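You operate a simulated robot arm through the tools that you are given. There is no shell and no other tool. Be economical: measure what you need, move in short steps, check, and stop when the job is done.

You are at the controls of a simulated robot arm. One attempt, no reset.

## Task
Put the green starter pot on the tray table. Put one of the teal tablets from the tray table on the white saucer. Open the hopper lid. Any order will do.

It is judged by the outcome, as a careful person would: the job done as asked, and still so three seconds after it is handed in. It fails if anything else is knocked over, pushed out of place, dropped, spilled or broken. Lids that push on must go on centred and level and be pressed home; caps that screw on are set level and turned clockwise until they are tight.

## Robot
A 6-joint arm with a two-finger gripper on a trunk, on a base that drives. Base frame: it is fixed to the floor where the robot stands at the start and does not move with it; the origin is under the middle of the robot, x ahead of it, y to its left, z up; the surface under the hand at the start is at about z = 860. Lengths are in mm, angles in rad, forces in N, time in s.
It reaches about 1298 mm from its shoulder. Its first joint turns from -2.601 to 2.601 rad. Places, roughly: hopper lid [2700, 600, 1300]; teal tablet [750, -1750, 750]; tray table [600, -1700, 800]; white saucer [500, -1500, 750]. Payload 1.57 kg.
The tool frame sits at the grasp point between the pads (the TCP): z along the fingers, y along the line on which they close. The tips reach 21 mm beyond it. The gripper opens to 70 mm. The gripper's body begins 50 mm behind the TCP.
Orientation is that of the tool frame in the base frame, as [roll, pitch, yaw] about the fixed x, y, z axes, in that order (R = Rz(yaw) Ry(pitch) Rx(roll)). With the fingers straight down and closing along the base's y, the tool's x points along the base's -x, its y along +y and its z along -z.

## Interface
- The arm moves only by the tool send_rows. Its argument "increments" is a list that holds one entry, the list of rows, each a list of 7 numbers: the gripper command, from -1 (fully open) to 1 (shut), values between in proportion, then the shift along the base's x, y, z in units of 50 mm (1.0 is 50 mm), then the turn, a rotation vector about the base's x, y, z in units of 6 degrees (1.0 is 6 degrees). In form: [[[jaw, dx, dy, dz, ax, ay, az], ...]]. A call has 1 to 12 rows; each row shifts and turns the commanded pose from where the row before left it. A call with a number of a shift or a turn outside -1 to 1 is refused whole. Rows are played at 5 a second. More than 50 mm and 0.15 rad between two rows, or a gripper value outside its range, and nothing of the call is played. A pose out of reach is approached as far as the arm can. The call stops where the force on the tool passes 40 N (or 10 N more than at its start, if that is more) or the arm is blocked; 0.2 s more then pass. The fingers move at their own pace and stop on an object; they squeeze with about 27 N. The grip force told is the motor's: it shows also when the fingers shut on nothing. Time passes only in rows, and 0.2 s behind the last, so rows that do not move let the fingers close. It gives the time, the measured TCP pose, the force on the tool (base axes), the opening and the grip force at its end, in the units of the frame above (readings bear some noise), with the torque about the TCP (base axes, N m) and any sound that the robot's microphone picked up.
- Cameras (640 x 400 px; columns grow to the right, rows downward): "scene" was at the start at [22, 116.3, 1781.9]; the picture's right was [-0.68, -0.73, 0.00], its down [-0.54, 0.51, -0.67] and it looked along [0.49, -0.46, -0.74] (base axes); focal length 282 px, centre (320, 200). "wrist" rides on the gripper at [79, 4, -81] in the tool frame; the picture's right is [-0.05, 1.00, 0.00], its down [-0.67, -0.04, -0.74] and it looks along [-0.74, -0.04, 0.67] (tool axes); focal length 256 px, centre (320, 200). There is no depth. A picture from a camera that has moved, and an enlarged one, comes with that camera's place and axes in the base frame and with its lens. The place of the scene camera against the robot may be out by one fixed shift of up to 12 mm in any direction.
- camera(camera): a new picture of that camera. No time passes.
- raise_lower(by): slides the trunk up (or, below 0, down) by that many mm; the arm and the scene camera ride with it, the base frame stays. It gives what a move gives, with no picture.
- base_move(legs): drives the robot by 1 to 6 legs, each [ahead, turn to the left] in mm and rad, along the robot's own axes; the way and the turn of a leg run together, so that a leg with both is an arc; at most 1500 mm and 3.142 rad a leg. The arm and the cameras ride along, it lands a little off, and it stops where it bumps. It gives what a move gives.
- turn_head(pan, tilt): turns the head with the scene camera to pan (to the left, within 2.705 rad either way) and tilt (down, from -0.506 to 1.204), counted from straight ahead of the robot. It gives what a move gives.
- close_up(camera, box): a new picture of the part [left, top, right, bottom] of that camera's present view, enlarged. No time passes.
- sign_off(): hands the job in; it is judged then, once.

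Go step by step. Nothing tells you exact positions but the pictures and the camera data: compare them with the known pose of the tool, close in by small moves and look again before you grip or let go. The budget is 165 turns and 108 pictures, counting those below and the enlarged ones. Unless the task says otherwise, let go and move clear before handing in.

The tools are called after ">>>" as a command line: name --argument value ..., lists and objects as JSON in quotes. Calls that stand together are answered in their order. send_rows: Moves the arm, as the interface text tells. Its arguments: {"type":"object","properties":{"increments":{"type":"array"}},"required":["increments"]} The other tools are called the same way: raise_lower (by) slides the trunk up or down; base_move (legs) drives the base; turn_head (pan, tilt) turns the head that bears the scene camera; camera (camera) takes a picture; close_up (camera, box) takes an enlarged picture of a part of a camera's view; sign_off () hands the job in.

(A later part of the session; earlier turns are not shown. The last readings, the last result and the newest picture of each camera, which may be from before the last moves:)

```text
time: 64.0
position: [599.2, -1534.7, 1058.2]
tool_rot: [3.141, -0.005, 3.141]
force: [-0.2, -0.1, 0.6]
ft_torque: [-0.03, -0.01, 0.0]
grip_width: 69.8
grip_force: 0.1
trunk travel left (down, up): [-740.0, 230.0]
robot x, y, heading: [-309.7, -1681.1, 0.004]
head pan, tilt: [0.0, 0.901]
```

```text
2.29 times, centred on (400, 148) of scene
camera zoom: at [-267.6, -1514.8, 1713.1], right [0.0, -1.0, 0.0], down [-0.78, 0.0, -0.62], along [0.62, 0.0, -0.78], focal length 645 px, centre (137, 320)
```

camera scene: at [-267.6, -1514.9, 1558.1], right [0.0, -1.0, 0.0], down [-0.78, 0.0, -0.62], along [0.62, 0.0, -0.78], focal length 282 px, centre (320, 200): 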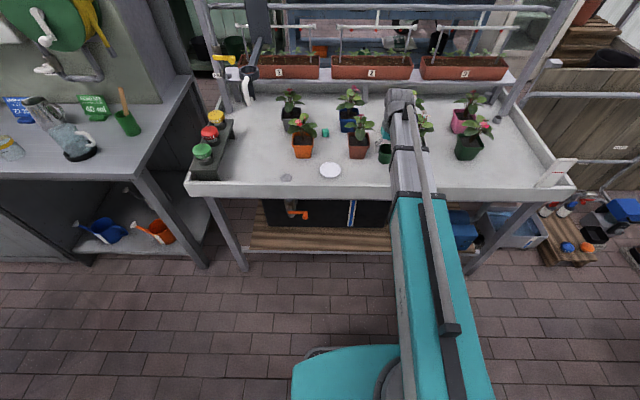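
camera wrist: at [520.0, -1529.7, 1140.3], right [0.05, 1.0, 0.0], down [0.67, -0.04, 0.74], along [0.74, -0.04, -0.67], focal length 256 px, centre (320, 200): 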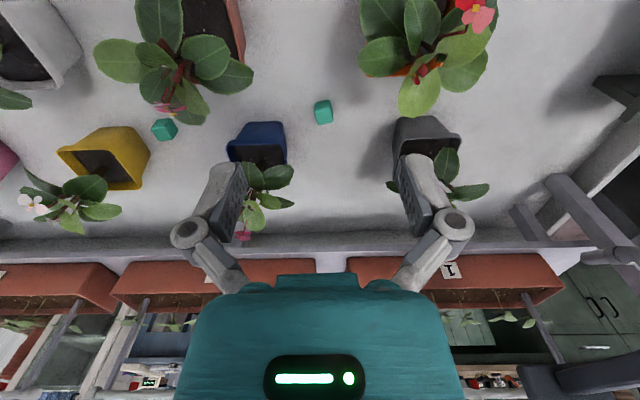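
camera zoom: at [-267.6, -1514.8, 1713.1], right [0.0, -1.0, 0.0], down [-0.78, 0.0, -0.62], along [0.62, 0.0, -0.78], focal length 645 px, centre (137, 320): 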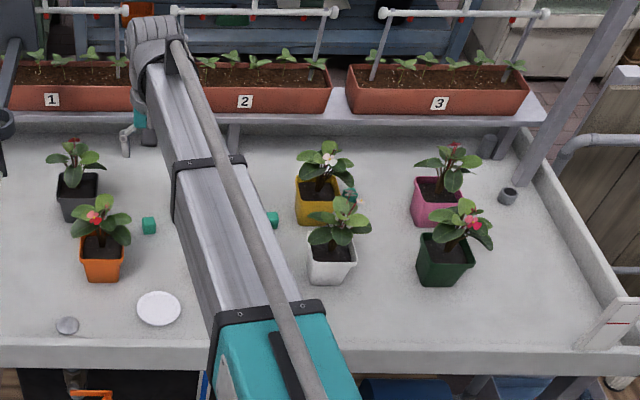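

The left tablet at ≈(719, -1535) has a wider gap. To get a steeper forearm over the plants I retract the arm and drive the base closer.

>>> send_rows --increments '[[[-1, -0.9, 0, 0, 0, 0, 0], [-1, -0.9, 0, 0, 0, 0, 0], [-1, -0.9, 0, 0, 0, 0, 0], [-1, 0, 0, 0, 0, 0, 0]]]'

>>> base_move --legs '[[180, 0]]'

>>> camera --camera "scene"

```text
time: 65.0
position: [463.7, -1536.0, 1058.3]
tool_rot: [3.141, -0.004, -3.141]
force: [-0.3, -0.2, -0.3]
ft_torque: [-0.01, 0.0, 0.01]
grip_width: 69.9
grip_force: 0.1
trunk travel left (down, up): [-740.0, 230.0]
robot x, y, heading: [-306.6, -1682.6, -0.003]
head pan, tilt: [0.0, 0.901]
```

```text
time: 66.7
position: [648.6, -1535.1, 1057.9]
tool_rot: [-3.141, -0.004, -3.141]
force: [-0.5, 0.1, 0.3]
ft_torque: [0.0, 0.02, -0.01]
grip_width: 70.2
grip_force: 0.0
trunk travel left (down, up): [-740.0, 230.0]
robot x, y, heading: [-125.6, -1683.4, 0.01]
head pan, tilt: [0.0, 0.901]
```

```text
67 pictures are left
camera scene: at [-84.7, -1514.1, 1713.1], right [0.0, -1.0, 0.0], down [-0.78, 0.0, -0.62], along [0.62, 0.0, -0.78], focal length 282 px, centre (320, 200)
```

scene: 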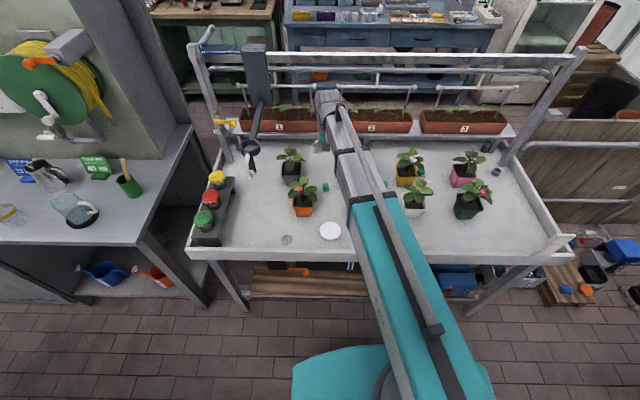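

>>> send_rows --increments '[[[-0.43, 0.7, 0, 0, -0.95, 0, 0], [-0.43, 0.7, 0, 0, -0.95, 0, 0], [-0.43, 0, 0, -0.8, 0, 0, 0], [-0.43, 0, 0, 0, 0, 0, 0]]]'

>>> camera --camera "wrist"

```text
time: 67.7
position: [716.7, -1535.9, 1061.4]
tool_rot: [-2.943, -0.003, 3.141]
force: [0.7, -0.1, 0.3]
ft_torque: [0.04, 0.02, -0.02]
grip_width: 50.1
grip_force: 0.1
out of reach, approached as far as the arm can: row 3
trunk travel left (down, up): [-740.0, 230.0]
robot x, y, heading: [-122.1, -1683.1, 0.003]
head pan, tilt: [0.0, 0.901]
```

```text
66 pictures are left
camera wrist: at [637.8, -1514.0, 1141.6], right [0.05, 0.98, -0.2], down [0.67, 0.11, 0.73], along [0.74, -0.17, -0.65], focal length 256 px, centre (320, 200)
```

wrist: 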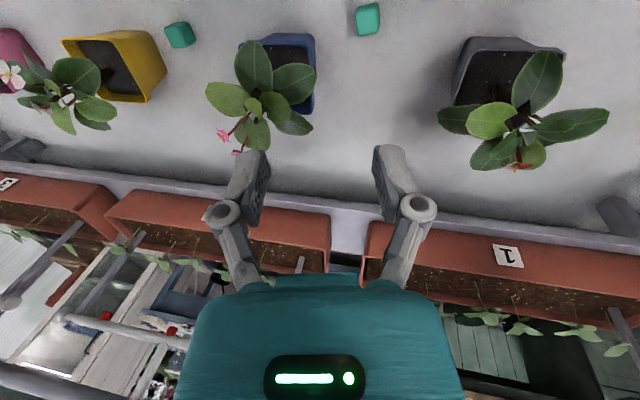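

Tablet confirmed at about (721, -1533). I correct a few mm and lower with the trunk, checking leaf clearance on the way.

>>> send_rows --increments '[[[-0.43, 0.08, 0.08, 0, 0, 0, 0], [-0.43, 0, 0, 0, 0, 0, 0]]]'

>>> raise_lower --by -120

>>> camera --camera "wrist"

>>> close_up --camera "scene" --box '[220, 40, 460, 190]'

```text
time: 68.3
position: [720.4, -1530.7, 1061.6]
tool_rot: [-2.943, -0.002, -3.141]
force: [0.5, 0.0, -0.4]
ft_torque: [-0.01, 0.01, 0.02]
grip_width: 50.2
grip_force: 0.0
trunk travel left (down, up): [-740.0, 230.0]
robot x, y, heading: [-125.0, -1682.0, 0.007]
head pan, tilt: [0.0, 0.901]
```

```text
time: 69.8
position: [721.4, -1531.4, 942.7]
tool_rot: [-2.944, -0.004, -3.141]
force: [0.1, 0.1, -0.1]
ft_torque: [0.0, 0.02, 0.0]
grip_width: 50.0
grip_force: 0.1
trunk travel left (down, up): [-620.0, 350.0]
robot x, y, heading: [-125.3, -1684.2, 0.0]
head pan, tilt: [0.0, 0.901]
```

```text
65 pictures are left
camera wrist: at [641.8, -1509.8, 1021.6], right [0.05, 0.98, -0.2], down [0.67, 0.11, 0.73], along [0.74, -0.17, -0.65], focal length 256 px, centre (320, 200)
```

wrist: 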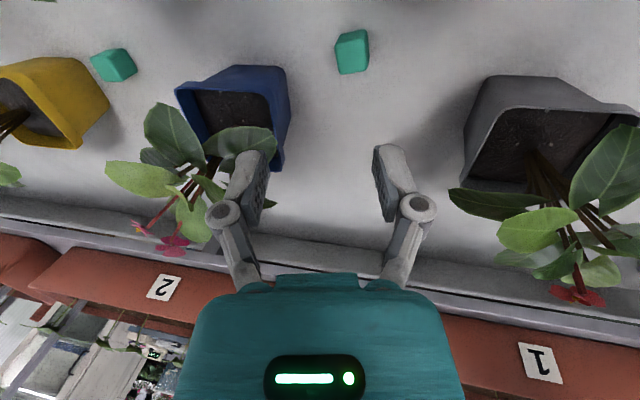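

```text
2.67 times, centred on (340, 115) of scene
camera zoom: at [-85.1, -1514.2, 1593.1], right [0.0, -1.0, 0.0], down [-0.78, 0.0, -0.62], along [0.62, 0.0, -0.78], focal length 752 px, centre (267, 427)
```

zoom: 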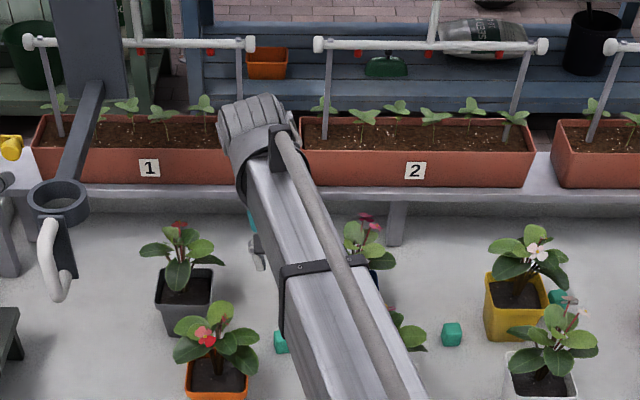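

>>> raise_lower --by -80

>>> camera --camera "wrist"

>>> close_up --camera "scene" --box '[220, 40, 460, 190]'

```text
time: 71.0
position: [720.4, -1530.7, 861.8]
tool_rot: [-2.941, -0.004, -3.14]
force: [-0.8, 0.1, -0.6]
ft_torque: [-0.02, 0.02, 0.03]
grip_width: 50.2
grip_force: 0.1
trunk travel left (down, up): [-540.0, 430.0]
robot x, y, heading: [-124.6, -1683.9, 0.007]
head pan, tilt: [0.0, 0.901]
```

```text
63 pictures are left
camera wrist: at [641.8, -1509.8, 941.6], right [0.05, 0.98, -0.2], down [0.67, 0.11, 0.73], along [0.74, -0.17, -0.65], focal length 256 px, centre (320, 200)
```

wrist: 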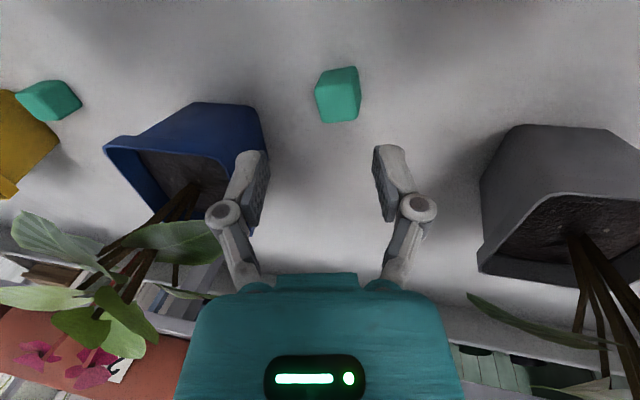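

```text
2.67 times, centred on (340, 115) of scene
camera zoom: at [-85.1, -1514.2, 1513.1], right [0.0, -1.0, 0.0], down [-0.78, 0.0, -0.62], along [0.62, 0.0, -0.78], focal length 752 px, centre (267, 427)
```

zoom: 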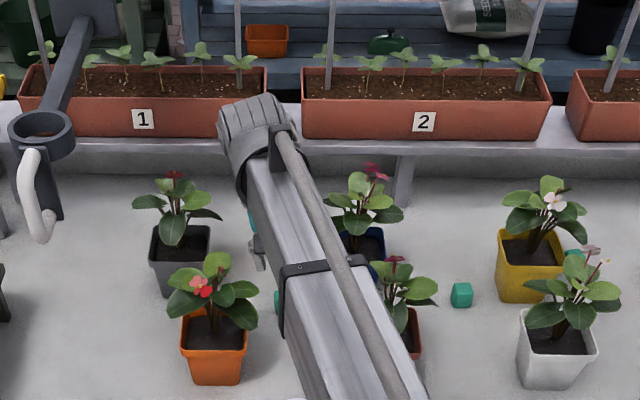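

>>> raise_lower --by -50

>>> camera --camera "wrist"

>>> close_up --camera "scene" --box '[220, 40, 460, 190]'

```text
time: 71.9
position: [721.2, -1530.6, 810.9]
tool_rot: [-2.941, -0.005, 3.141]
force: [0.0, 0.3, 0.3]
ft_torque: [0.03, 0.0, 0.01]
grip_width: 50.1
grip_force: 0.1
trunk travel left (down, up): [-490.0, 480.0]
robot x, y, heading: [-126.6, -1685.3, -0.0]
head pan, tilt: [0.0, 0.901]
```

```text
61 pictures are left
camera wrist: at [641.8, -1509.8, 891.6], right [0.05, 0.98, -0.2], down [0.67, 0.11, 0.73], along [0.74, -0.17, -0.65], focal length 256 px, centre (320, 200)
```

wrist: 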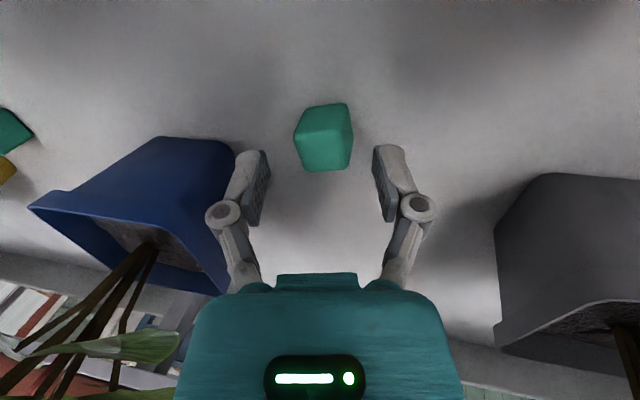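

```text
2.67 times, centred on (340, 115) of scene
camera zoom: at [-85.1, -1514.2, 1463.1], right [0.0, -1.0, 0.0], down [-0.78, 0.0, -0.62], along [0.62, 0.0, -0.78], focal length 752 px, centre (267, 427)
```

zoom: 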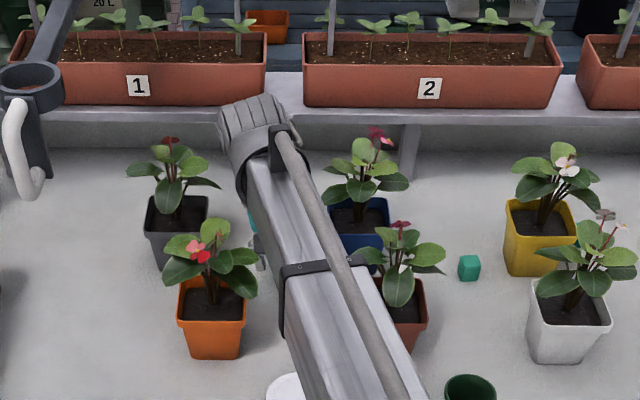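

>>> raise_lower --by -14

>>> raise_lower --by -5

>>> camera --camera "wrist"

```text
time: 72.5
position: [720.9, -1530.9, 798.8]
tool_rot: [-2.942, -0.004, -3.141]
force: [0.4, -0.2, 0.0]
ft_torque: [0.0, 0.01, 0.02]
grip_width: 50.2
grip_force: 0.0
trunk travel left (down, up): [-476.0, 494.0]
robot x, y, heading: [-127.3, -1684.6, 0.001]
head pan, tilt: [0.0, 0.901]
```

```text
time: 73.1
position: [720.8, -1530.6, 793.2]
tool_rot: [-2.942, -0.004, 3.142]
force: [-0.7, -0.6, -0.1]
ft_torque: [-0.04, -0.01, 0.0]
grip_width: 50.0
grip_force: 0.0
trunk travel left (down, up): [-471.0, 499.0]
robot x, y, heading: [-122.6, -1682.0, 0.003]
head pan, tilt: [0.0, 0.901]
```

```text
59 pictures are left
camera wrist: at [641.8, -1509.8, 872.5], right [0.05, 0.98, -0.2], down [0.67, 0.11, 0.73], along [0.74, -0.17, -0.65], focal length 256 px, centre (320, 200)
```

wrist: 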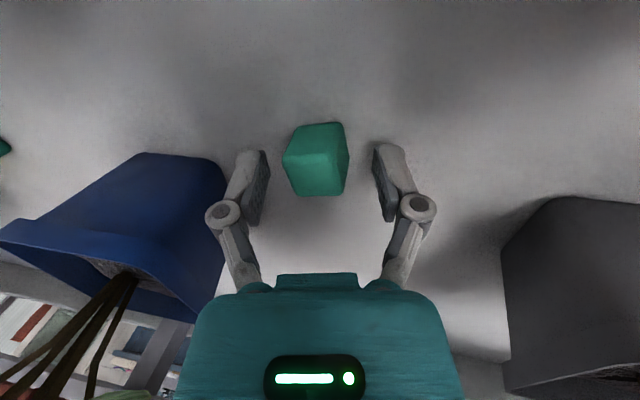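

Cube is centred between the fingers. A touch lower and close.

>>> raise_lower --by -2

>>> send_rows --increments '[[[1, 0, 0, 0, 0, 0, 0], [1, 0, 0, 0, 0, 0, 0], [1, 0, 0, 0, 0, 0, 0], [1, 0, 0, 0, 0, 0, 0]]]'

>>> raise_lower --by 30

>>> camera --camera "wrist"

```text
time: 73.6
position: [721.1, -1531.3, 790.9]
tool_rot: [-2.942, 0.0, 3.141]
force: [0.3, 0.9, 0.3]
ft_torque: [0.02, 0.0, -0.03]
grip_width: 50.2
grip_force: 0.1
trunk travel left (down, up): [-469.0, 501.0]
robot x, y, heading: [-124.1, -1684.4, 0.007]
head pan, tilt: [0.0, 0.901]
```

```text
time: 74.6
position: [721.2, -1530.5, 792.0]
tool_rot: [-2.943, -0.003, 3.14]
force: [0.0, 0.0, 3.3]
ft_torque: [0.01, 0.0, 0.0]
grip_width: 24.8
grip_force: 27.4
trunk travel left (down, up): [-469.0, 501.0]
robot x, y, heading: [-124.1, -1683.2, 0.007]
head pan, tilt: [0.0, 0.901]
```

```text
time: 75.3
position: [721.7, -1531.9, 821.7]
tool_rot: [-2.945, -0.004, 3.141]
force: [0.5, 0.2, -0.6]
ft_torque: [-0.01, 0.02, 0.03]
grip_width: 24.8
grip_force: 26.8
trunk travel left (down, up): [-499.0, 471.0]
robot x, y, heading: [-124.8, -1686.6, 0.006]
head pan, tilt: [0.0, 0.901]
```

```text
58 pictures are left
camera wrist: at [641.9, -1509.8, 900.5], right [0.05, 0.98, -0.2], down [0.67, 0.11, 0.73], along [0.74, -0.17, -0.65], focal length 256 px, centre (320, 200)
```

wrist: 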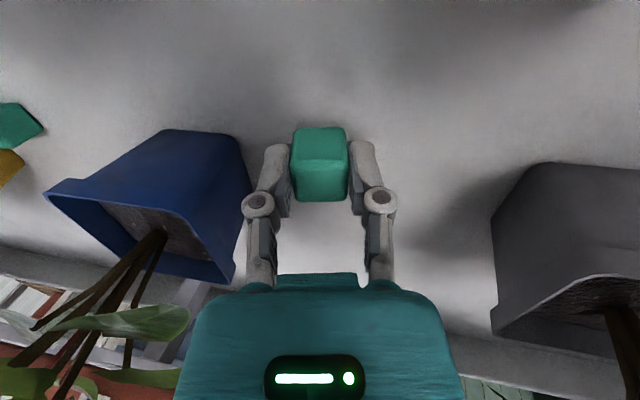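

The tablet is held. I raise clear, level the hand and go over the saucer.

>>> raise_lower --by 200

>>> send_rows --increments '[[[1, -0.9, -0.07, 0, 0.95, 0, 0], [1, -0.9, -0.07, 0, 0.95, 0, 0], [1, -0.9, -0.07, 0, 0, 0, 0], [1, -0.9, -0.07, 0, 0, 0, 0], [1, -0.9, -0.07, 0, 0, 0, 0], [1, 0, 0, 0, 0, 0, 0]]]'

>>> camera --camera "wrist"

>>> camera --camera "scene"

```text
time: 77.5
position: [720.6, -1530.9, 1022.8]
tool_rot: [-2.944, -0.004, -3.141]
force: [-0.6, -0.4, -0.9]
ft_torque: [-0.01, -0.01, -0.04]
grip_width: 24.8
grip_force: 27.0
trunk travel left (down, up): [-699.0, 271.0]
robot x, y, heading: [-126.9, -1685.0, 0.009]
head pan, tilt: [0.0, 0.901]
```

```text
time: 78.9
position: [496.3, -1548.0, 1018.3]
tool_rot: [-3.14, -0.003, 3.141]
force: [-0.6, 0.2, 0.5]
ft_torque: [0.01, -0.01, 0.03]
grip_width: 24.7
grip_force: 26.8
out of reach, approached as far as the arm can: row 2
trunk travel left (down, up): [-699.0, 271.0]
robot x, y, heading: [-125.0, -1681.9, 0.006]
head pan, tilt: [0.0, 0.901]
```

```text
57 pictures are left
camera wrist: at [416.6, -1543.6, 1099.4], right [0.05, 1.0, 0.0], down [0.67, -0.04, 0.74], along [0.74, -0.04, -0.67], focal length 256 px, centre (320, 200)
```

wrist: 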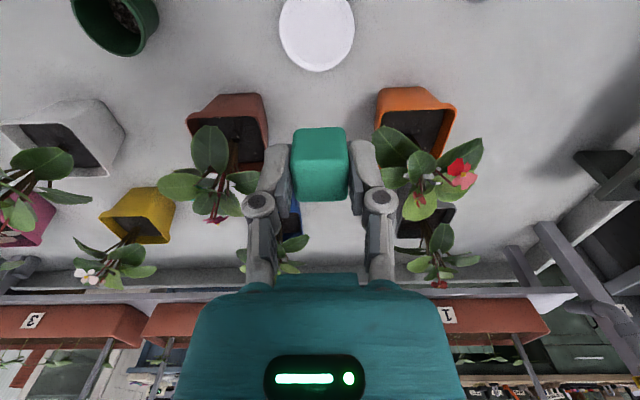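

```text
56 pictures are left
camera scene: at [-85.3, -1514.1, 1672.1], right [0.0, -1.0, 0.0], down [-0.78, 0.0, -0.62], along [0.62, 0.0, -0.78], focal length 282 px, centre (320, 200)
```

scene: 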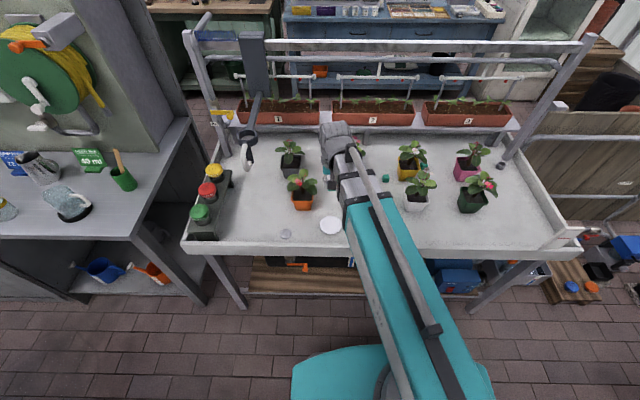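

>>> send_rows --increments '[[[1, 0.08, -0.08, 0, 0, 0, 0], [1, 0, 0, 0, 0, 0, 0]]]'

>>> raise_lower --by -185

>>> camera --camera "wrist"

```text
time: 79.5
position: [500.7, -1552.1, 1018.6]
tool_rot: [-3.141, -0.003, -3.141]
force: [0.1, 0.2, 0.4]
ft_torque: [0.0, 0.01, -0.04]
grip_width: 24.7
grip_force: 26.9
trunk travel left (down, up): [-699.0, 271.0]
robot x, y, heading: [-121.6, -1685.4, 0.004]
head pan, tilt: [0.0, 0.901]
```

```text
time: 81.5
position: [499.8, -1553.5, 832.6]
tool_rot: [3.141, -0.005, 3.14]
force: [0.6, -0.2, -0.2]
ft_torque: [0.02, 0.01, 0.0]
grip_width: 24.8
grip_force: 27.1
trunk travel left (down, up): [-514.0, 456.0]
robot x, y, heading: [-126.4, -1681.4, 0.004]
head pan, tilt: [0.0, 0.901]
```

```text
55 pictures are left
camera wrist: at [420.8, -1547.8, 914.4], right [0.05, 1.0, 0.0], down [0.67, -0.04, 0.74], along [0.74, -0.04, -0.67], focal length 256 px, centre (320, 200)
```

wrist: 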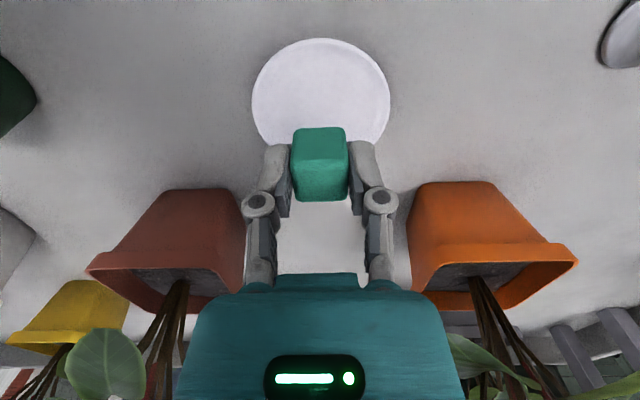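

>>> send_rows --increments '[[[1, -0.08, 0.02, 0, 0, 0, 0], [1, 0, 0, 0, 0, 0, 0]]]'

>>> raise_lower --by -26

>>> raise_lower --by -4

>>> raise_lower --by -3

>>> camera --camera "wrist"

```text
time: 82.1
position: [496.3, -1552.4, 832.2]
tool_rot: [3.141, -0.003, 3.141]
force: [0.1, 0.9, -0.4]
ft_torque: [0.0, -0.03, -0.01]
grip_width: 24.6
grip_force: 26.8
trunk travel left (down, up): [-514.0, 456.0]
robot x, y, heading: [-123.4, -1684.1, 0.002]
head pan, tilt: [0.0, 0.901]
```

```text
time: 82.9
position: [496.3, -1552.3, 807.7]
tool_rot: [3.141, -0.005, -3.142]
force: [1.1, 0.3, -0.5]
ft_torque: [0.04, 0.0, 0.0]
grip_width: 24.8
grip_force: 27.3
trunk travel left (down, up): [-488.0, 482.0]
robot x, y, heading: [-121.9, -1683.9, 0.006]
head pan, tilt: [0.0, 0.901]
```

```text
time: 83.4
position: [497.3, -1551.9, 802.4]
tool_rot: [3.141, -0.004, -3.141]
force: [0.5, 0.1, -1.0]
ft_torque: [0.01, 0.0, -0.02]
grip_width: 24.6
grip_force: 27.1
trunk travel left (down, up): [-484.0, 486.0]
robot x, y, heading: [-125.2, -1680.5, 0.004]
head pan, tilt: [0.0, 0.901]
```

```text
time: 83.9
position: [495.3, -1551.2, 800.2]
tool_rot: [-3.14, -0.003, 3.141]
force: [-0.3, -0.1, 1.0]
ft_torque: [0.01, 0.0, 0.02]
grip_width: 24.8
grip_force: 27.5
trunk travel left (down, up): [-481.0, 489.0]
robot x, y, heading: [-124.1, -1685.7, 0.006]
head pan, tilt: [0.0, 0.901]
```

```text
54 pictures are left
camera wrist: at [416.7, -1546.9, 881.4], right [0.05, 1.0, 0.0], down [0.67, -0.04, 0.74], along [0.74, -0.04, -0.67], focal length 256 px, centre (320, 200)
```

wrist: 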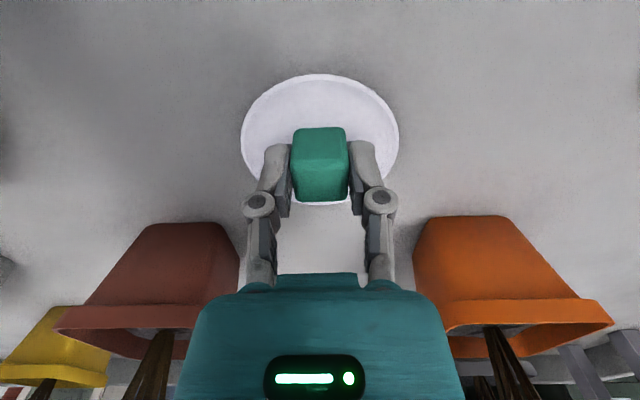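

>>> raise_lower --by -2

>>> raise_lower --by -2

>>> camera --camera "wrist"

```text
time: 84.4
position: [494.8, -1552.4, 799.7]
tool_rot: [3.141, -0.002, -3.141]
force: [1.9, 0.3, 19.4]
ft_torque: [0.02, -0.07, -0.04]
grip_width: 24.8
grip_force: 27.3
trunk travel left (down, up): [-479.0, 491.0]
robot x, y, heading: [-127.0, -1684.5, 0.009]
head pan, tilt: [0.0, 0.901]
```

```text
time: 85.0
position: [494.4, -1552.9, 796.4]
tool_rot: [-3.141, -0.004, 3.142]
force: [0.6, 0.9, 16.4]
ft_torque: [0.01, -0.04, 0.01]
grip_width: 25.0
grip_force: 26.6
trunk travel left (down, up): [-477.0, 493.0]
robot x, y, heading: [-121.8, -1690.1, 0.008]
head pan, tilt: [0.0, 0.901]
```

```text
53 pictures are left
camera wrist: at [415.9, -1547.1, 878.0], right [0.05, 1.0, 0.0], down [0.67, -0.04, 0.74], along [0.74, -0.04, -0.67], focal length 256 px, centre (320, 200)
```

wrist: 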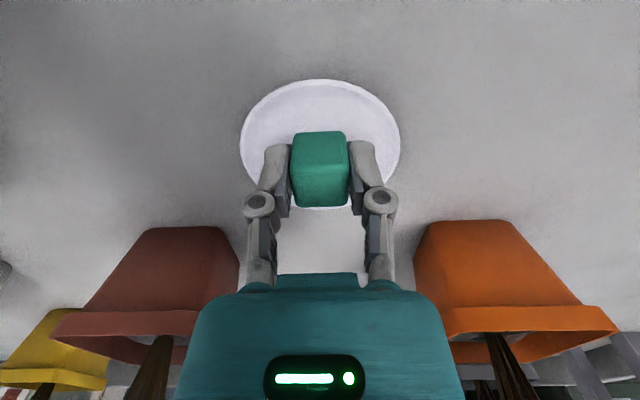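

Contact with the saucer. I open a little, then rise straight up.

>>> send_rows --increments '[[[0.1, 0, 0, 0, 0, 0, 0], [0.1, 0, 0, 0, 0, 0, 0], [0.0, 0, 0, 0, 0, 0, 0]]]'

>>> raise_lower --by 150

>>> camera --camera "wrist"

```text
time: 85.8
position: [495.7, -1553.1, 795.4]
tool_rot: [3.141, -0.003, -3.141]
force: [0.0, -0.2, 0.7]
ft_torque: [0.02, 0.02, -0.01]
grip_width: 35.2
grip_force: 0.1
trunk travel left (down, up): [-477.0, 493.0]
robot x, y, heading: [-126.8, -1683.0, 0.006]
head pan, tilt: [0.0, 0.901]
```

```text
time: 87.5
position: [495.6, -1551.7, 946.1]
tool_rot: [-3.141, -0.002, -3.141]
force: [0.6, -0.1, -0.3]
ft_torque: [0.0, 0.0, 0.02]
grip_width: 34.8
grip_force: 0.0
trunk travel left (down, up): [-627.0, 343.0]
robot x, y, heading: [-123.4, -1683.3, 0.008]
head pan, tilt: [0.0, 0.901]
```

```text
52 pictures are left
camera wrist: at [416.8, -1546.9, 1027.3], right [0.05, 1.0, 0.0], down [0.67, -0.04, 0.74], along [0.74, -0.04, -0.67], focal length 256 px, centre (320, 200)
```

wrist: 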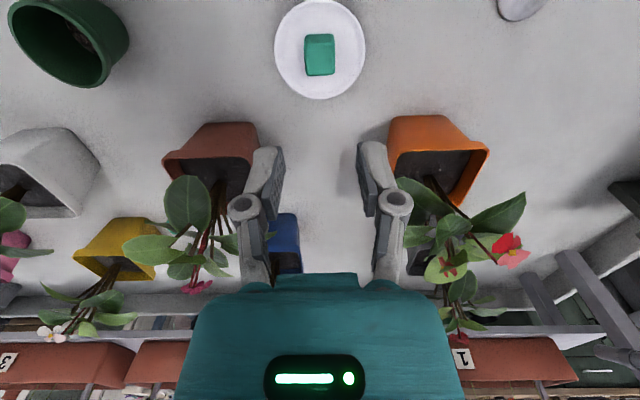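

The tablet sits on the saucer. Now to the hopper: I raise, back off, turn left and drive along the aisle toward the bench's left end, looking midway.

>>> raise_lower --by 150

>>> base_move --legs '[[-160, 0], [0, 1.565]]'

>>> turn_head --pan -0.2 --tilt 0.45

>>> camera --camera "scene"

```text
time: 89.2
position: [496.1, -1551.9, 1095.0]
tool_rot: [-3.142, -0.005, 3.14]
force: [0.2, -0.8, -0.3]
ft_torque: [0.05, -0.04, 0.0]
grip_width: 35.2
grip_force: 0.1
trunk travel left (down, up): [-777.0, 193.0]
robot x, y, heading: [-125.5, -1685.2, 0.006]
head pan, tilt: [0.0, 0.901]
```

```text
time: 96.5
position: [-406.7, -1061.2, 1094.6]
tool_rot: [3.141, -0.003, -1.589]
force: [0.2, 0.5, 0.6]
ft_torque: [-0.03, 0.0, -0.03]
grip_width: 35.0
grip_force: 0.0
trunk travel left (down, up): [-777.0, 193.0]
robot x, y, heading: [-263.1, -1685.6, 1.554]
head pan, tilt: [0.0, 0.901]
```

```text
time: 97.4
position: [-407.4, -1062.0, 1095.4]
tool_rot: [3.141, -0.005, -1.587]
force: [-0.3, 0.2, 0.0]
ft_torque: [0.0, -0.02, -0.03]
grip_width: 34.7
grip_force: 0.0
trunk travel left (down, up): [-777.0, 193.0]
robot x, y, heading: [-261.1, -1686.8, 1.554]
head pan, tilt: [-0.201, 0.45]
```

```text
51 pictures are left
camera scene: at [-401.9, -1637.1, 1788.4], right [0.98, -0.22, 0.0], down [-0.09, -0.43, -0.9], along [0.2, 0.88, -0.44], focal length 282 px, centre (320, 200)
```

scene: 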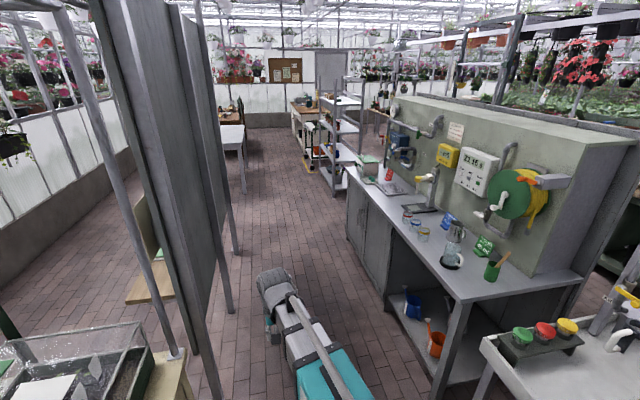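

Corridor is clear (x from about -717 to 450). Driving ahead to y≈750.

>>> base_move --legs '[[1500, 0], [900, 0]]'

>>> turn_head --pan -1.0 --tilt 0.45

>>> camera --camera "scene"

```text
time: 111.9
position: [-353.3, 1350.2, 1095.7]
tool_rot: [-3.142, -0.005, -1.597]
force: [-0.7, -0.2, -0.6]
ft_torque: [-0.02, -0.01, 0.01]
grip_width: 34.8
grip_force: 0.0
trunk travel left (down, up): [-777.0, 193.0]
robot x, y, heading: [-210.3, 726.2, 1.542]
head pan, tilt: [-0.201, 0.45]
```

```text
time: 113.1
position: [-352.3, 1349.9, 1095.1]
tool_rot: [-3.14, -0.005, -1.597]
force: [-0.3, 0.0, 0.2]
ft_torque: [0.01, -0.02, 0.0]
grip_width: 34.8
grip_force: 0.0
trunk travel left (down, up): [-777.0, 193.0]
robot x, y, heading: [-212.4, 722.5, 1.543]
head pan, tilt: [-1.0, 0.45]
```

```text
50 pictures are left
camera scene: at [-295.9, 732.9, 1788.5], right [0.52, -0.86, 0.0], down [-0.37, -0.23, -0.9], along [0.77, 0.47, -0.44], focal length 282 px, centre (320, 200)
```

scene: 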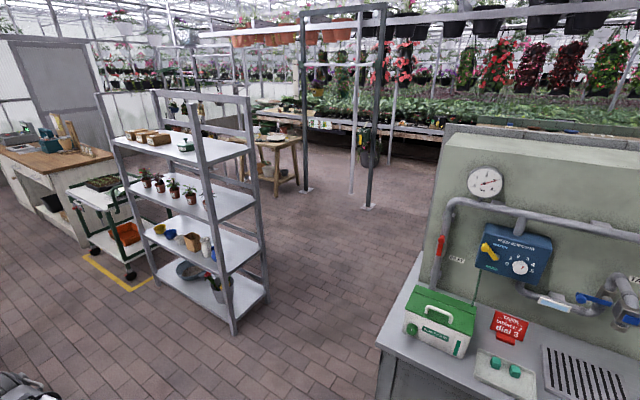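

The passage between the bench end (y≈910) and the metal shelf (y≥2040) is open. I drive to y≈1470, turn right, and advance to see the aisle behind.

>>> base_move --legs '[[745, 0], [0, -1.545], [1000, 0]]'

>>> turn_head --pan -0.5 --tilt 0.5

>>> camera --camera "scene"

```text
time: 129.5
position: [1428.9, 1619.0, 1095.8]
tool_rot: [3.141, -0.004, 3.135]
force: [-0.6, -0.4, -0.2]
ft_torque: [-0.02, 0.02, -0.01]
grip_width: 35.2
grip_force: 0.1
trunk travel left (down, up): [-777.0, 193.0]
robot x, y, heading: [807.8, 1463.0, -0.0]
head pan, tilt: [-1.0, 0.45]
```

```text
time: 130.4
position: [1429.0, 1621.0, 1095.2]
tool_rot: [-3.141, -0.004, 3.137]
force: [0.5, -0.4, 1.5]
ft_torque: [-0.02, -0.05, 0.01]
grip_width: 34.8
grip_force: 0.0
trunk travel left (down, up): [-777.0, 193.0]
robot x, y, heading: [808.8, 1462.3, -0.001]
head pan, tilt: [-0.499, 0.499]
```

```text
49 pictures are left
camera scene: at [852.2, 1588.9, 1784.0], right [-0.48, -0.88, 0.0], down [-0.42, 0.23, -0.88], along [0.77, -0.42, -0.48], focal length 282 px, centre (320, 200)
```

scene: 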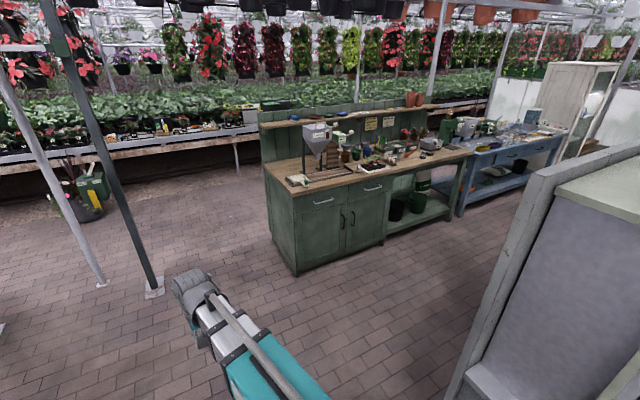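

The hopper stands on the left end of the green bench (front edge x≈2550). I drive to a position in front of it in the aisle.

>>> base_move --legs '[[980, 0], [0, -1.571], [900, 0]]'

>>> turn_head --pan 1.3 --tilt 0.5

>>> camera --camera "scene"

```text
time: 147.6
position: [1927.3, -57.2, 1095.7]
tool_rot: [-3.141, -0.004, 1.558]
force: [0.3, 0.6, -0.6]
ft_torque: [0.01, 0.0, 0.01]
grip_width: 35.0
grip_force: 0.0
trunk travel left (down, up): [-777.0, 193.0]
robot x, y, heading: [1769.8, 563.6, -1.584]
head pan, tilt: [-0.499, 0.499]
```

```text
time: 149.4
position: [1927.3, -57.6, 1095.3]
tool_rot: [-3.141, -0.003, 1.558]
force: [-0.2, -1.1, 0.5]
ft_torque: [0.0, 0.0, 0.02]
grip_width: 35.1
grip_force: 0.0
trunk travel left (down, up): [-777.0, 193.0]
robot x, y, heading: [1770.6, 567.0, -1.59]
head pan, tilt: [1.3, 0.499]
```

```text
48 pictures are left
camera scene: at [2038.6, 581.7, 1784.0], right [-0.28, -0.96, 0.0], down [-0.46, 0.13, -0.88], along [0.84, -0.25, -0.48], focal length 282 px, centre (320, 200)
```

scene: 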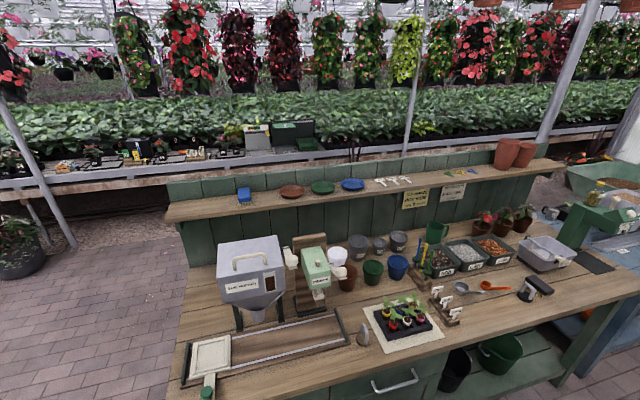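

>>> close_up --camera "scene" --box '[170, 210, 390, 347]'

>>> base_move --legs '[[50, 0], [0, 1.585]]'

>>> turn_head --pan 0.15 --tilt 0.6

>>> camera --camera "scene"

>>> camera --camera "wrist"

```text
2.91 times, centred on (280, 278) of scene
camera zoom: at [2038.6, 581.7, 1784.0], right [-0.28, -0.96, 0.0], down [-0.46, 0.13, -0.88], along [0.84, -0.25, -0.48], focal length 821 px, centre (436, -28)
```

zoom: 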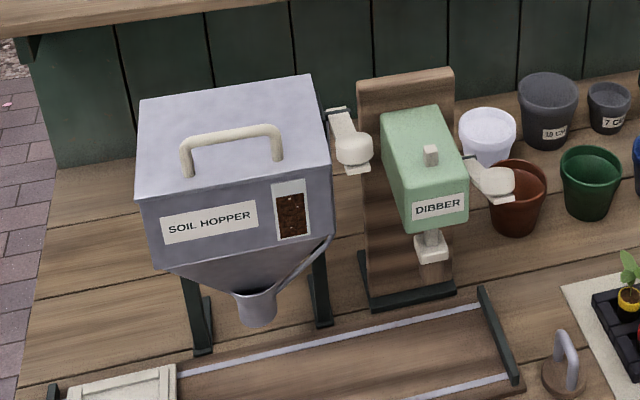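

```text
time: 156.2
position: [2391.6, 678.4, 1095.4]
tool_rot: [-3.14, -0.003, 3.14]
force: [0.0, -0.1, -0.5]
ft_torque: [-0.04, 0.01, -0.01]
grip_width: 35.0
grip_force: 0.0
trunk travel left (down, up): [-777.0, 193.0]
robot x, y, heading: [1767.8, 487.8, -0.001]
head pan, tilt: [1.3, 0.499]
```

```text
time: 157.5
position: [2392.5, 676.6, 1096.1]
tool_rot: [-3.141, -0.002, 3.14]
force: [-0.2, -0.6, 0.8]
ft_torque: [0.0, 0.02, 0.02]
grip_width: 34.8
grip_force: 0.1
trunk travel left (down, up): [-777.0, 193.0]
robot x, y, heading: [1772.2, 486.8, -0.005]
head pan, tilt: [0.15, 0.6]
```

```text
46 pictures are left
camera scene: at [1823.8, 671.4, 1774.9], right [0.14, -0.99, 0.0], down [-0.56, -0.08, -0.83], along [0.82, 0.12, -0.56], focal length 282 px, centre (320, 200)
```

scene: 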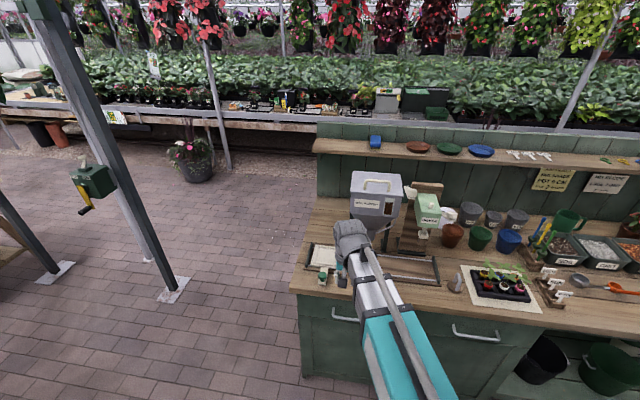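

```text
45 pictures are left
camera wrist: at [2312.3, 682.9, 1177.4], right [0.06, 1.0, 0.0], down [0.67, -0.04, 0.74], along [0.74, -0.04, -0.67], focal length 256 px, centre (320, 200)
```

wrist: 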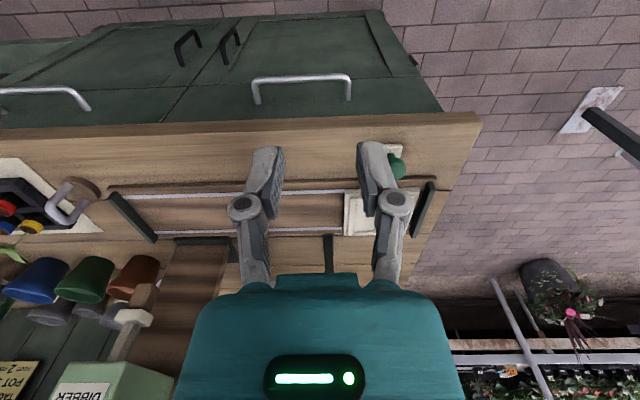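

>>> close_up --camera "scene" --box '[330, 150, 450, 225]'

```text
5.33 times, centred on (390, 188) of scene
camera zoom: at [1823.8, 671.4, 1774.9], right [0.14, -0.99, 0.0], down [-0.56, -0.08, -0.83], along [0.82, 0.12, -0.56], focal length 1504 px, centre (-53, 267)
```

zoom: 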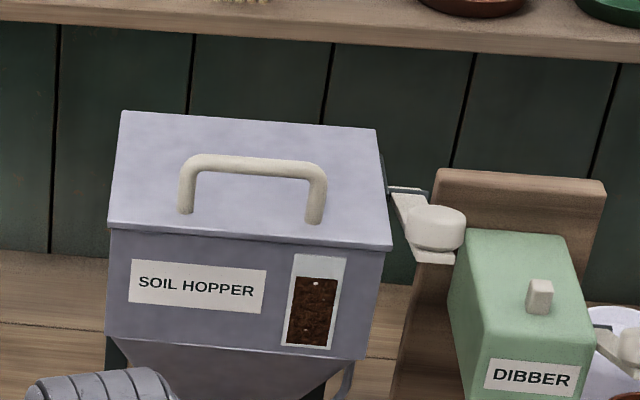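

The hopper lid is a flat plate (front edge x≈2660, y 505–687, z≈1245) with a bar handle along y at about (2678, 595, 1283); the hinge should be at the back. I plan to grip the bar from the front with a horizontal hand and swing it up about the back edge. First raise, come closer, and turn the hand.

>>> raise_lower --by 185

>>> base_move --legs '[[90, 0]]'

>>> send_rows --increments '[[[0, 0, 0, 0, 0, 0, -1], [0, 0, 0, 0, 0, 0, -1], [0, 0, 0, 0, 0, 0, -1], [0, 0, 0, 0, 0, 0, -1], [0, 0, 0, 0, 0, 0, -1], [0, 0, 0, 0, 0, 0, -1], [0, 0, 0, 0, 0, 0, -1], [0, 0, 0, 0, 0, 0, -1], [0, 0, 0, 0, 0, 0, -1], [0, 0, 0, 0, 0, 0, -1], [0, 0, 0, 0, 0, 0, -1], [0, 0, 0, 0, 0, 0, -1]]]'

>>> send_rows --increments '[[[0, 0, 0, 0, 0, 0, -1], [0, 0, 0, 0, 0, 0, -1], [0, 0, 0, 0, 0, 0, -1], [0, 0, 0, 0, 0, 0, 0]]]'

```text
time: 159.6
position: [2391.3, 677.5, 1280.6]
tool_rot: [-3.14, -0.004, 3.141]
force: [0.1, 0.2, -0.1]
ft_torque: [0.0, 0.0, 0.02]
grip_width: 34.8
grip_force: 0.0
trunk travel left (down, up): [-962.0, 8.0]
robot x, y, heading: [1772.9, 490.5, -0.004]
head pan, tilt: [0.15, 0.6]
```

```text
time: 160.8
position: [2484.5, 677.5, 1280.0]
tool_rot: [3.142, -0.005, 3.14]
force: [0.6, -0.8, 0.3]
ft_torque: [0.03, 0.01, -0.02]
grip_width: 34.7
grip_force: 0.0
trunk travel left (down, up): [-962.0, 8.0]
robot x, y, heading: [1861.7, 490.8, -0.002]
head pan, tilt: [0.15, 0.6]
```

```text
time: 163.4
position: [2482.1, 677.2, 1281.2]
tool_rot: [3.14, -0.003, 1.879]
force: [0.8, -0.4, 0.1]
ft_torque: [0.01, -0.01, 0.0]
grip_width: 35.1
grip_force: 0.2
trunk travel left (down, up): [-962.0, 8.0]
robot x, y, heading: [1864.4, 489.2, -0.006]
head pan, tilt: [0.15, 0.6]
```

```text
time: 164.4
position: [2482.7, 677.6, 1281.5]
tool_rot: [3.141, -0.003, 1.568]
force: [-0.2, -0.4, 0.5]
ft_torque: [0.02, 0.01, -0.01]
grip_width: 35.0
grip_force: 0.0
trunk travel left (down, up): [-962.0, 8.0]
robot x, y, heading: [1859.0, 488.8, -0.004]
head pan, tilt: [0.15, 0.6]
```

>>> send_rows --increments '[[[0, 0, -0.3, 0, 0, -1, 0], [0, 0, -0.3, 0, 0, -1, 0], [0, 0, -0.3, 0, 0, -1, 0], [0, 0, -0.3, 0, 0, -1, 0], [0, 0, -0.3, 0, 0, -1, 0], [0, 0, 0, 0, 0, 0, 0]]]'

```text
time: 165.8
position: [2484.4, 602.3, 1304.7]
tool_rot: [2.618, -0.002, 1.572]
force: [0.2, -0.6, 0.1]
ft_torque: [-0.02, 0.02, -0.06]
grip_width: 34.9
grip_force: 0.0
out of reach, approached as far as the arm can: row 2, 3, 4, 5
trunk travel left (down, up): [-962.0, 8.0]
robot x, y, heading: [1861.0, 488.2, -0.004]
head pan, tilt: [0.15, 0.6]
```

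The orientation goes on; the height drifts up, which the trunk can correct. Continuing the pitch.

>>> send_rows --increments '[[[0, 0, 0, 0.3, 0, -1, 0], [0, 0, 0, 0.3, 0, -1, 0], [0, 0, 0, 0.3, 0, -1, 0], [0, 0, 0, 0.3, 0, -1, 0], [0, 0, 0, 0.3, 0, -1, 0], [0, 0, 0, 0.3, 0, -1, 0], [0, 0, 0, 0.3, 0, -1, 0], [0, 0, 0, 0.3, 0, -1, 0], [0, 0, 0, 0, 0, 0, 0]]]'

>>> camera --camera "wrist"

>>> camera --camera "scene"

```text
time: 167.8
position: [2562.5, 623.0, 1428.1]
tool_rot: [1.783, -0.002, 1.574]
force: [-0.1, 0.3, -0.5]
ft_torque: [-0.03, -0.02, 0.0]
grip_width: 34.8
grip_force: 0.1
out of reach, approached as far as the arm can: row 1, 2, 3, 4, 5, 6, 7, 8
trunk travel left (down, up): [-962.0, 8.0]
robot x, y, heading: [1863.5, 489.7, -0.002]
head pan, tilt: [0.15, 0.6]
```

```text
43 pictures are left
camera wrist: at [2484.0, 703.4, 1449.5], right [0.21, -0.06, 0.98], down [-0.73, -0.67, 0.12], along [0.65, -0.74, -0.18], focal length 256 px, centre (320, 200)
```

wrist: 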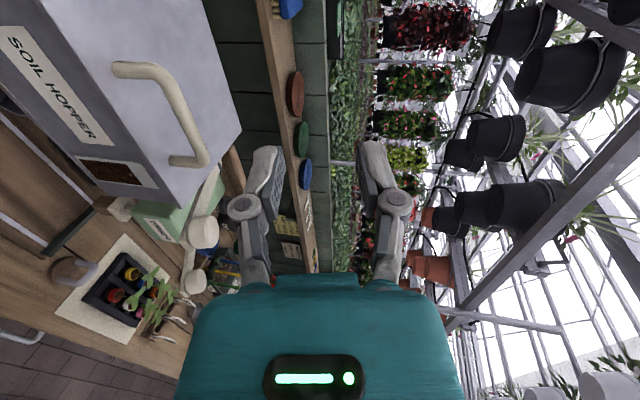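

```text
42 pictures are left
camera scene: at [1915.1, 670.7, 1959.9], right [0.14, -0.99, 0.0], down [-0.56, -0.08, -0.83], along [0.82, 0.12, -0.56], focal length 282 px, centre (320, 200)
```

scene: 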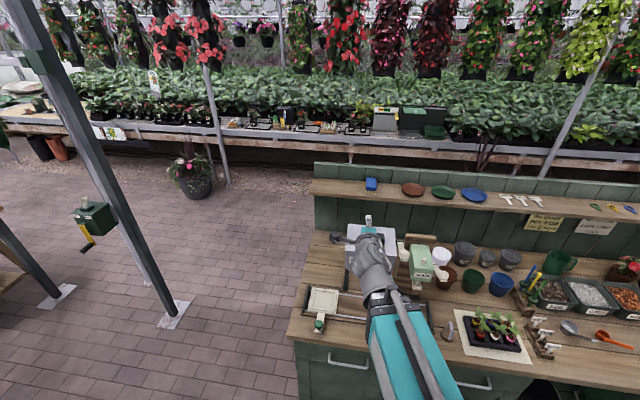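

Hand is nearly horizontal. I lower the trunk toward the handle's height and view the handle again.

>>> raise_lower --by -120

>>> camera --camera "wrist"

```text
time: 169.3
position: [2563.3, 623.7, 1307.5]
tool_rot: [1.781, -0.003, 1.574]
force: [0.5, -0.6, -0.4]
ft_torque: [-0.01, 0.02, 0.0]
grip_width: 35.2
grip_force: 0.0
trunk travel left (down, up): [-842.0, 128.0]
robot x, y, heading: [1860.5, 491.5, 0.0]
head pan, tilt: [0.15, 0.6]
```

```text
41 pictures are left
camera wrist: at [2484.0, 703.2, 1329.5], right [0.21, -0.06, 0.98], down [-0.73, -0.67, 0.12], along [0.65, -0.74, -0.18], focal length 256 px, centre (320, 200)
```

wrist: 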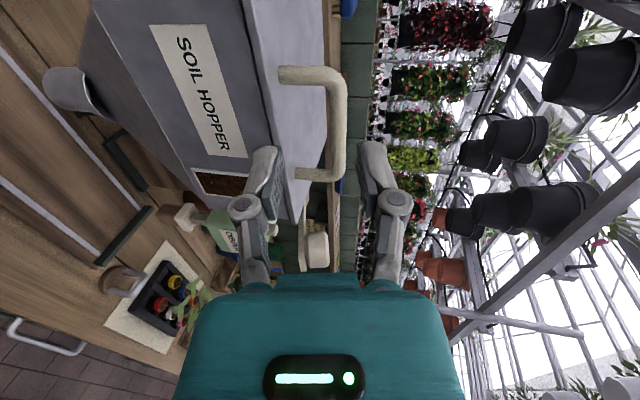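

Triangulated: bar centre about (2638, 599, 1304), lid top z≈1268, hinge edge near x≈2778. I align y, flatten the tilt a little and narrow the jaw.

>>> send_rows --increments '[[[0.257, 0, -0.25, 0, 0, -1, 0], [0.257, 0, -0.25, 0, 0, 0, 0], [0.257, 0, 0, 0, 0, 0, 0]]]'

>>> camera --camera "wrist"

```text
time: 170.1
position: [2573.3, 601.5, 1327.9]
tool_rot: [1.677, -0.003, 1.575]
force: [-0.1, 0.8, -0.8]
ft_torque: [-0.01, -0.01, -0.01]
grip_width: 26.0
grip_force: 0.1
out of reach, approached as far as the arm can: row 1, 2
trunk travel left (down, up): [-842.0, 128.0]
robot x, y, heading: [1862.7, 486.9, -0.008]
head pan, tilt: [0.15, 0.6]
```

```text
40 pictures are left
camera wrist: at [2491.3, 680.3, 1340.3], right [0.11, -0.06, 0.99], down [-0.74, -0.67, 0.04], along [0.66, -0.74, -0.11], focal length 256 px, centre (320, 200)
```

wrist: 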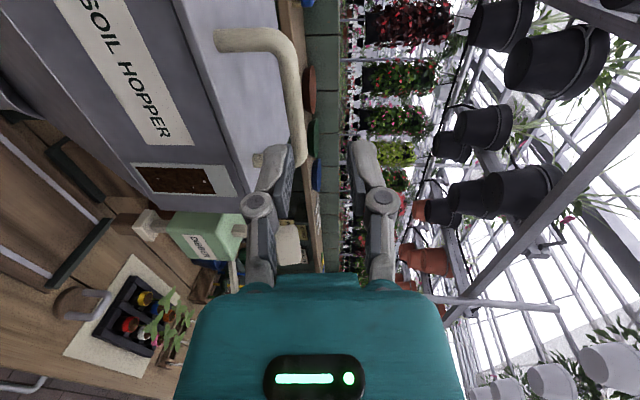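

>>> raise_lower --by -24

>>> send_rows --increments '[[[0.257, 0.6, 0, 0, 0, 0, 0], [0.257, 0, 0, 0, 0, 0, 0]]]'

>>> camera --camera "wrist"

```text
time: 170.8
position: [2572.5, 600.0, 1303.4]
tool_rot: [1.678, -0.004, 1.575]
force: [0.4, -0.3, 0.3]
ft_torque: [0.02, -0.02, 0.04]
grip_width: 26.1
grip_force: 0.1
trunk travel left (down, up): [-818.0, 152.0]
robot x, y, heading: [1863.6, 489.1, -0.008]
head pan, tilt: [0.15, 0.6]
```

```text
time: 171.4
position: [2602.3, 600.6, 1302.5]
tool_rot: [1.678, -0.001, 1.575]
force: [0.2, -0.2, -0.7]
ft_torque: [-0.03, 0.03, -0.03]
grip_width: 26.3
grip_force: 0.1
trunk travel left (down, up): [-818.0, 152.0]
robot x, y, heading: [1862.6, 489.6, -0.007]
head pan, tilt: [0.15, 0.6]
```

```text
39 pictures are left
camera wrist: at [2521.5, 680.3, 1316.3], right [0.11, -0.06, 0.99], down [-0.74, -0.67, 0.04], along [0.66, -0.74, -0.11], focal length 256 px, centre (320, 200)
```

wrist: 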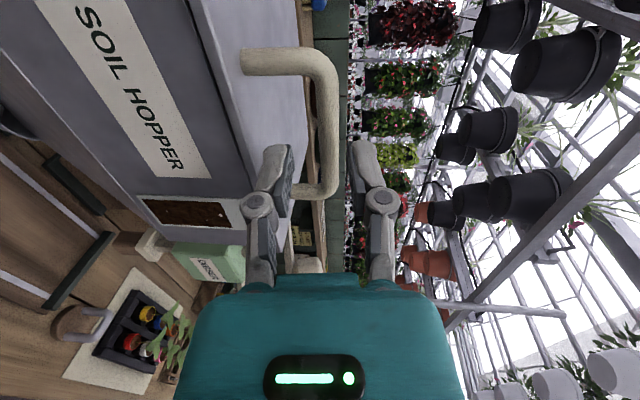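

>>> send_rows --increments '[[[0.257, 0.4, 0, 0, 0, 0, 0], [0.257, 0.36, 0, 0, 0, 0, 0], [0.257, 0, 0, 0, 0, 0, 0]]]'

>>> camera --camera "wrist"

```text
time: 172.2
position: [2640.5, 599.7, 1302.9]
tool_rot: [1.676, -0.001, 1.573]
force: [0.1, 0.1, -0.4]
ft_torque: [-0.02, 0.0, 0.02]
grip_width: 25.9
grip_force: 0.0
trunk travel left (down, up): [-818.0, 152.0]
robot x, y, heading: [1860.1, 485.9, -0.009]
head pan, tilt: [0.15, 0.6]
```

```text
38 pictures are left
camera wrist: at [2559.2, 680.4, 1316.3], right [0.11, -0.06, 0.99], down [-0.74, -0.67, 0.04], along [0.66, -0.74, -0.11], focal length 256 px, centre (320, 200)
```

wrist: 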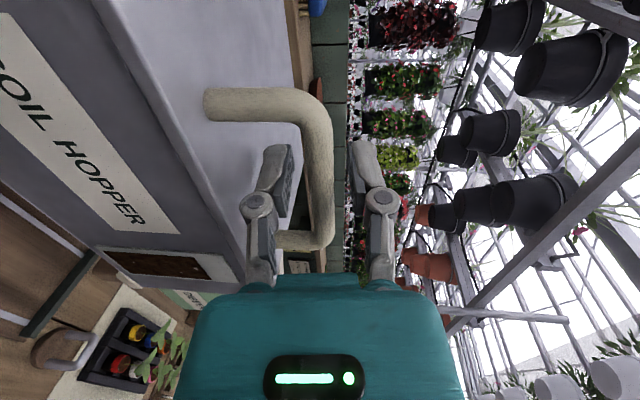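

The bar lies between the fingers. Closing on it.

>>> send_rows --increments '[[[1, 0, 0, 0, 0, 0, 0], [1, 0, 0, 0, 0, 0, 0], [1, 0, 0, 0, 0, 0, 0]]]'

>>> camera --camera "wrist"

```text
time: 173.0
position: [2640.1, 600.7, 1302.9]
tool_rot: [1.678, -0.004, 1.574]
force: [0.2, -0.8, 2.8]
ft_torque: [0.34, -0.02, 0.02]
grip_width: 9.4
grip_force: 32.1
trunk travel left (down, up): [-818.0, 152.0]
robot x, y, heading: [1860.9, 487.7, -0.008]
head pan, tilt: [0.15, 0.6]
```

```text
37 pictures are left
camera wrist: at [2559.2, 680.4, 1316.4], right [0.11, -0.06, 0.99], down [-0.74, -0.67, 0.04], along [0.66, -0.74, -0.11], focal length 256 px, centre (320, 200)
```

wrist: 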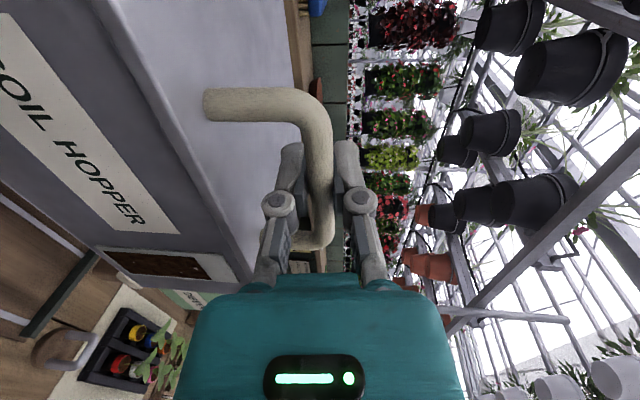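

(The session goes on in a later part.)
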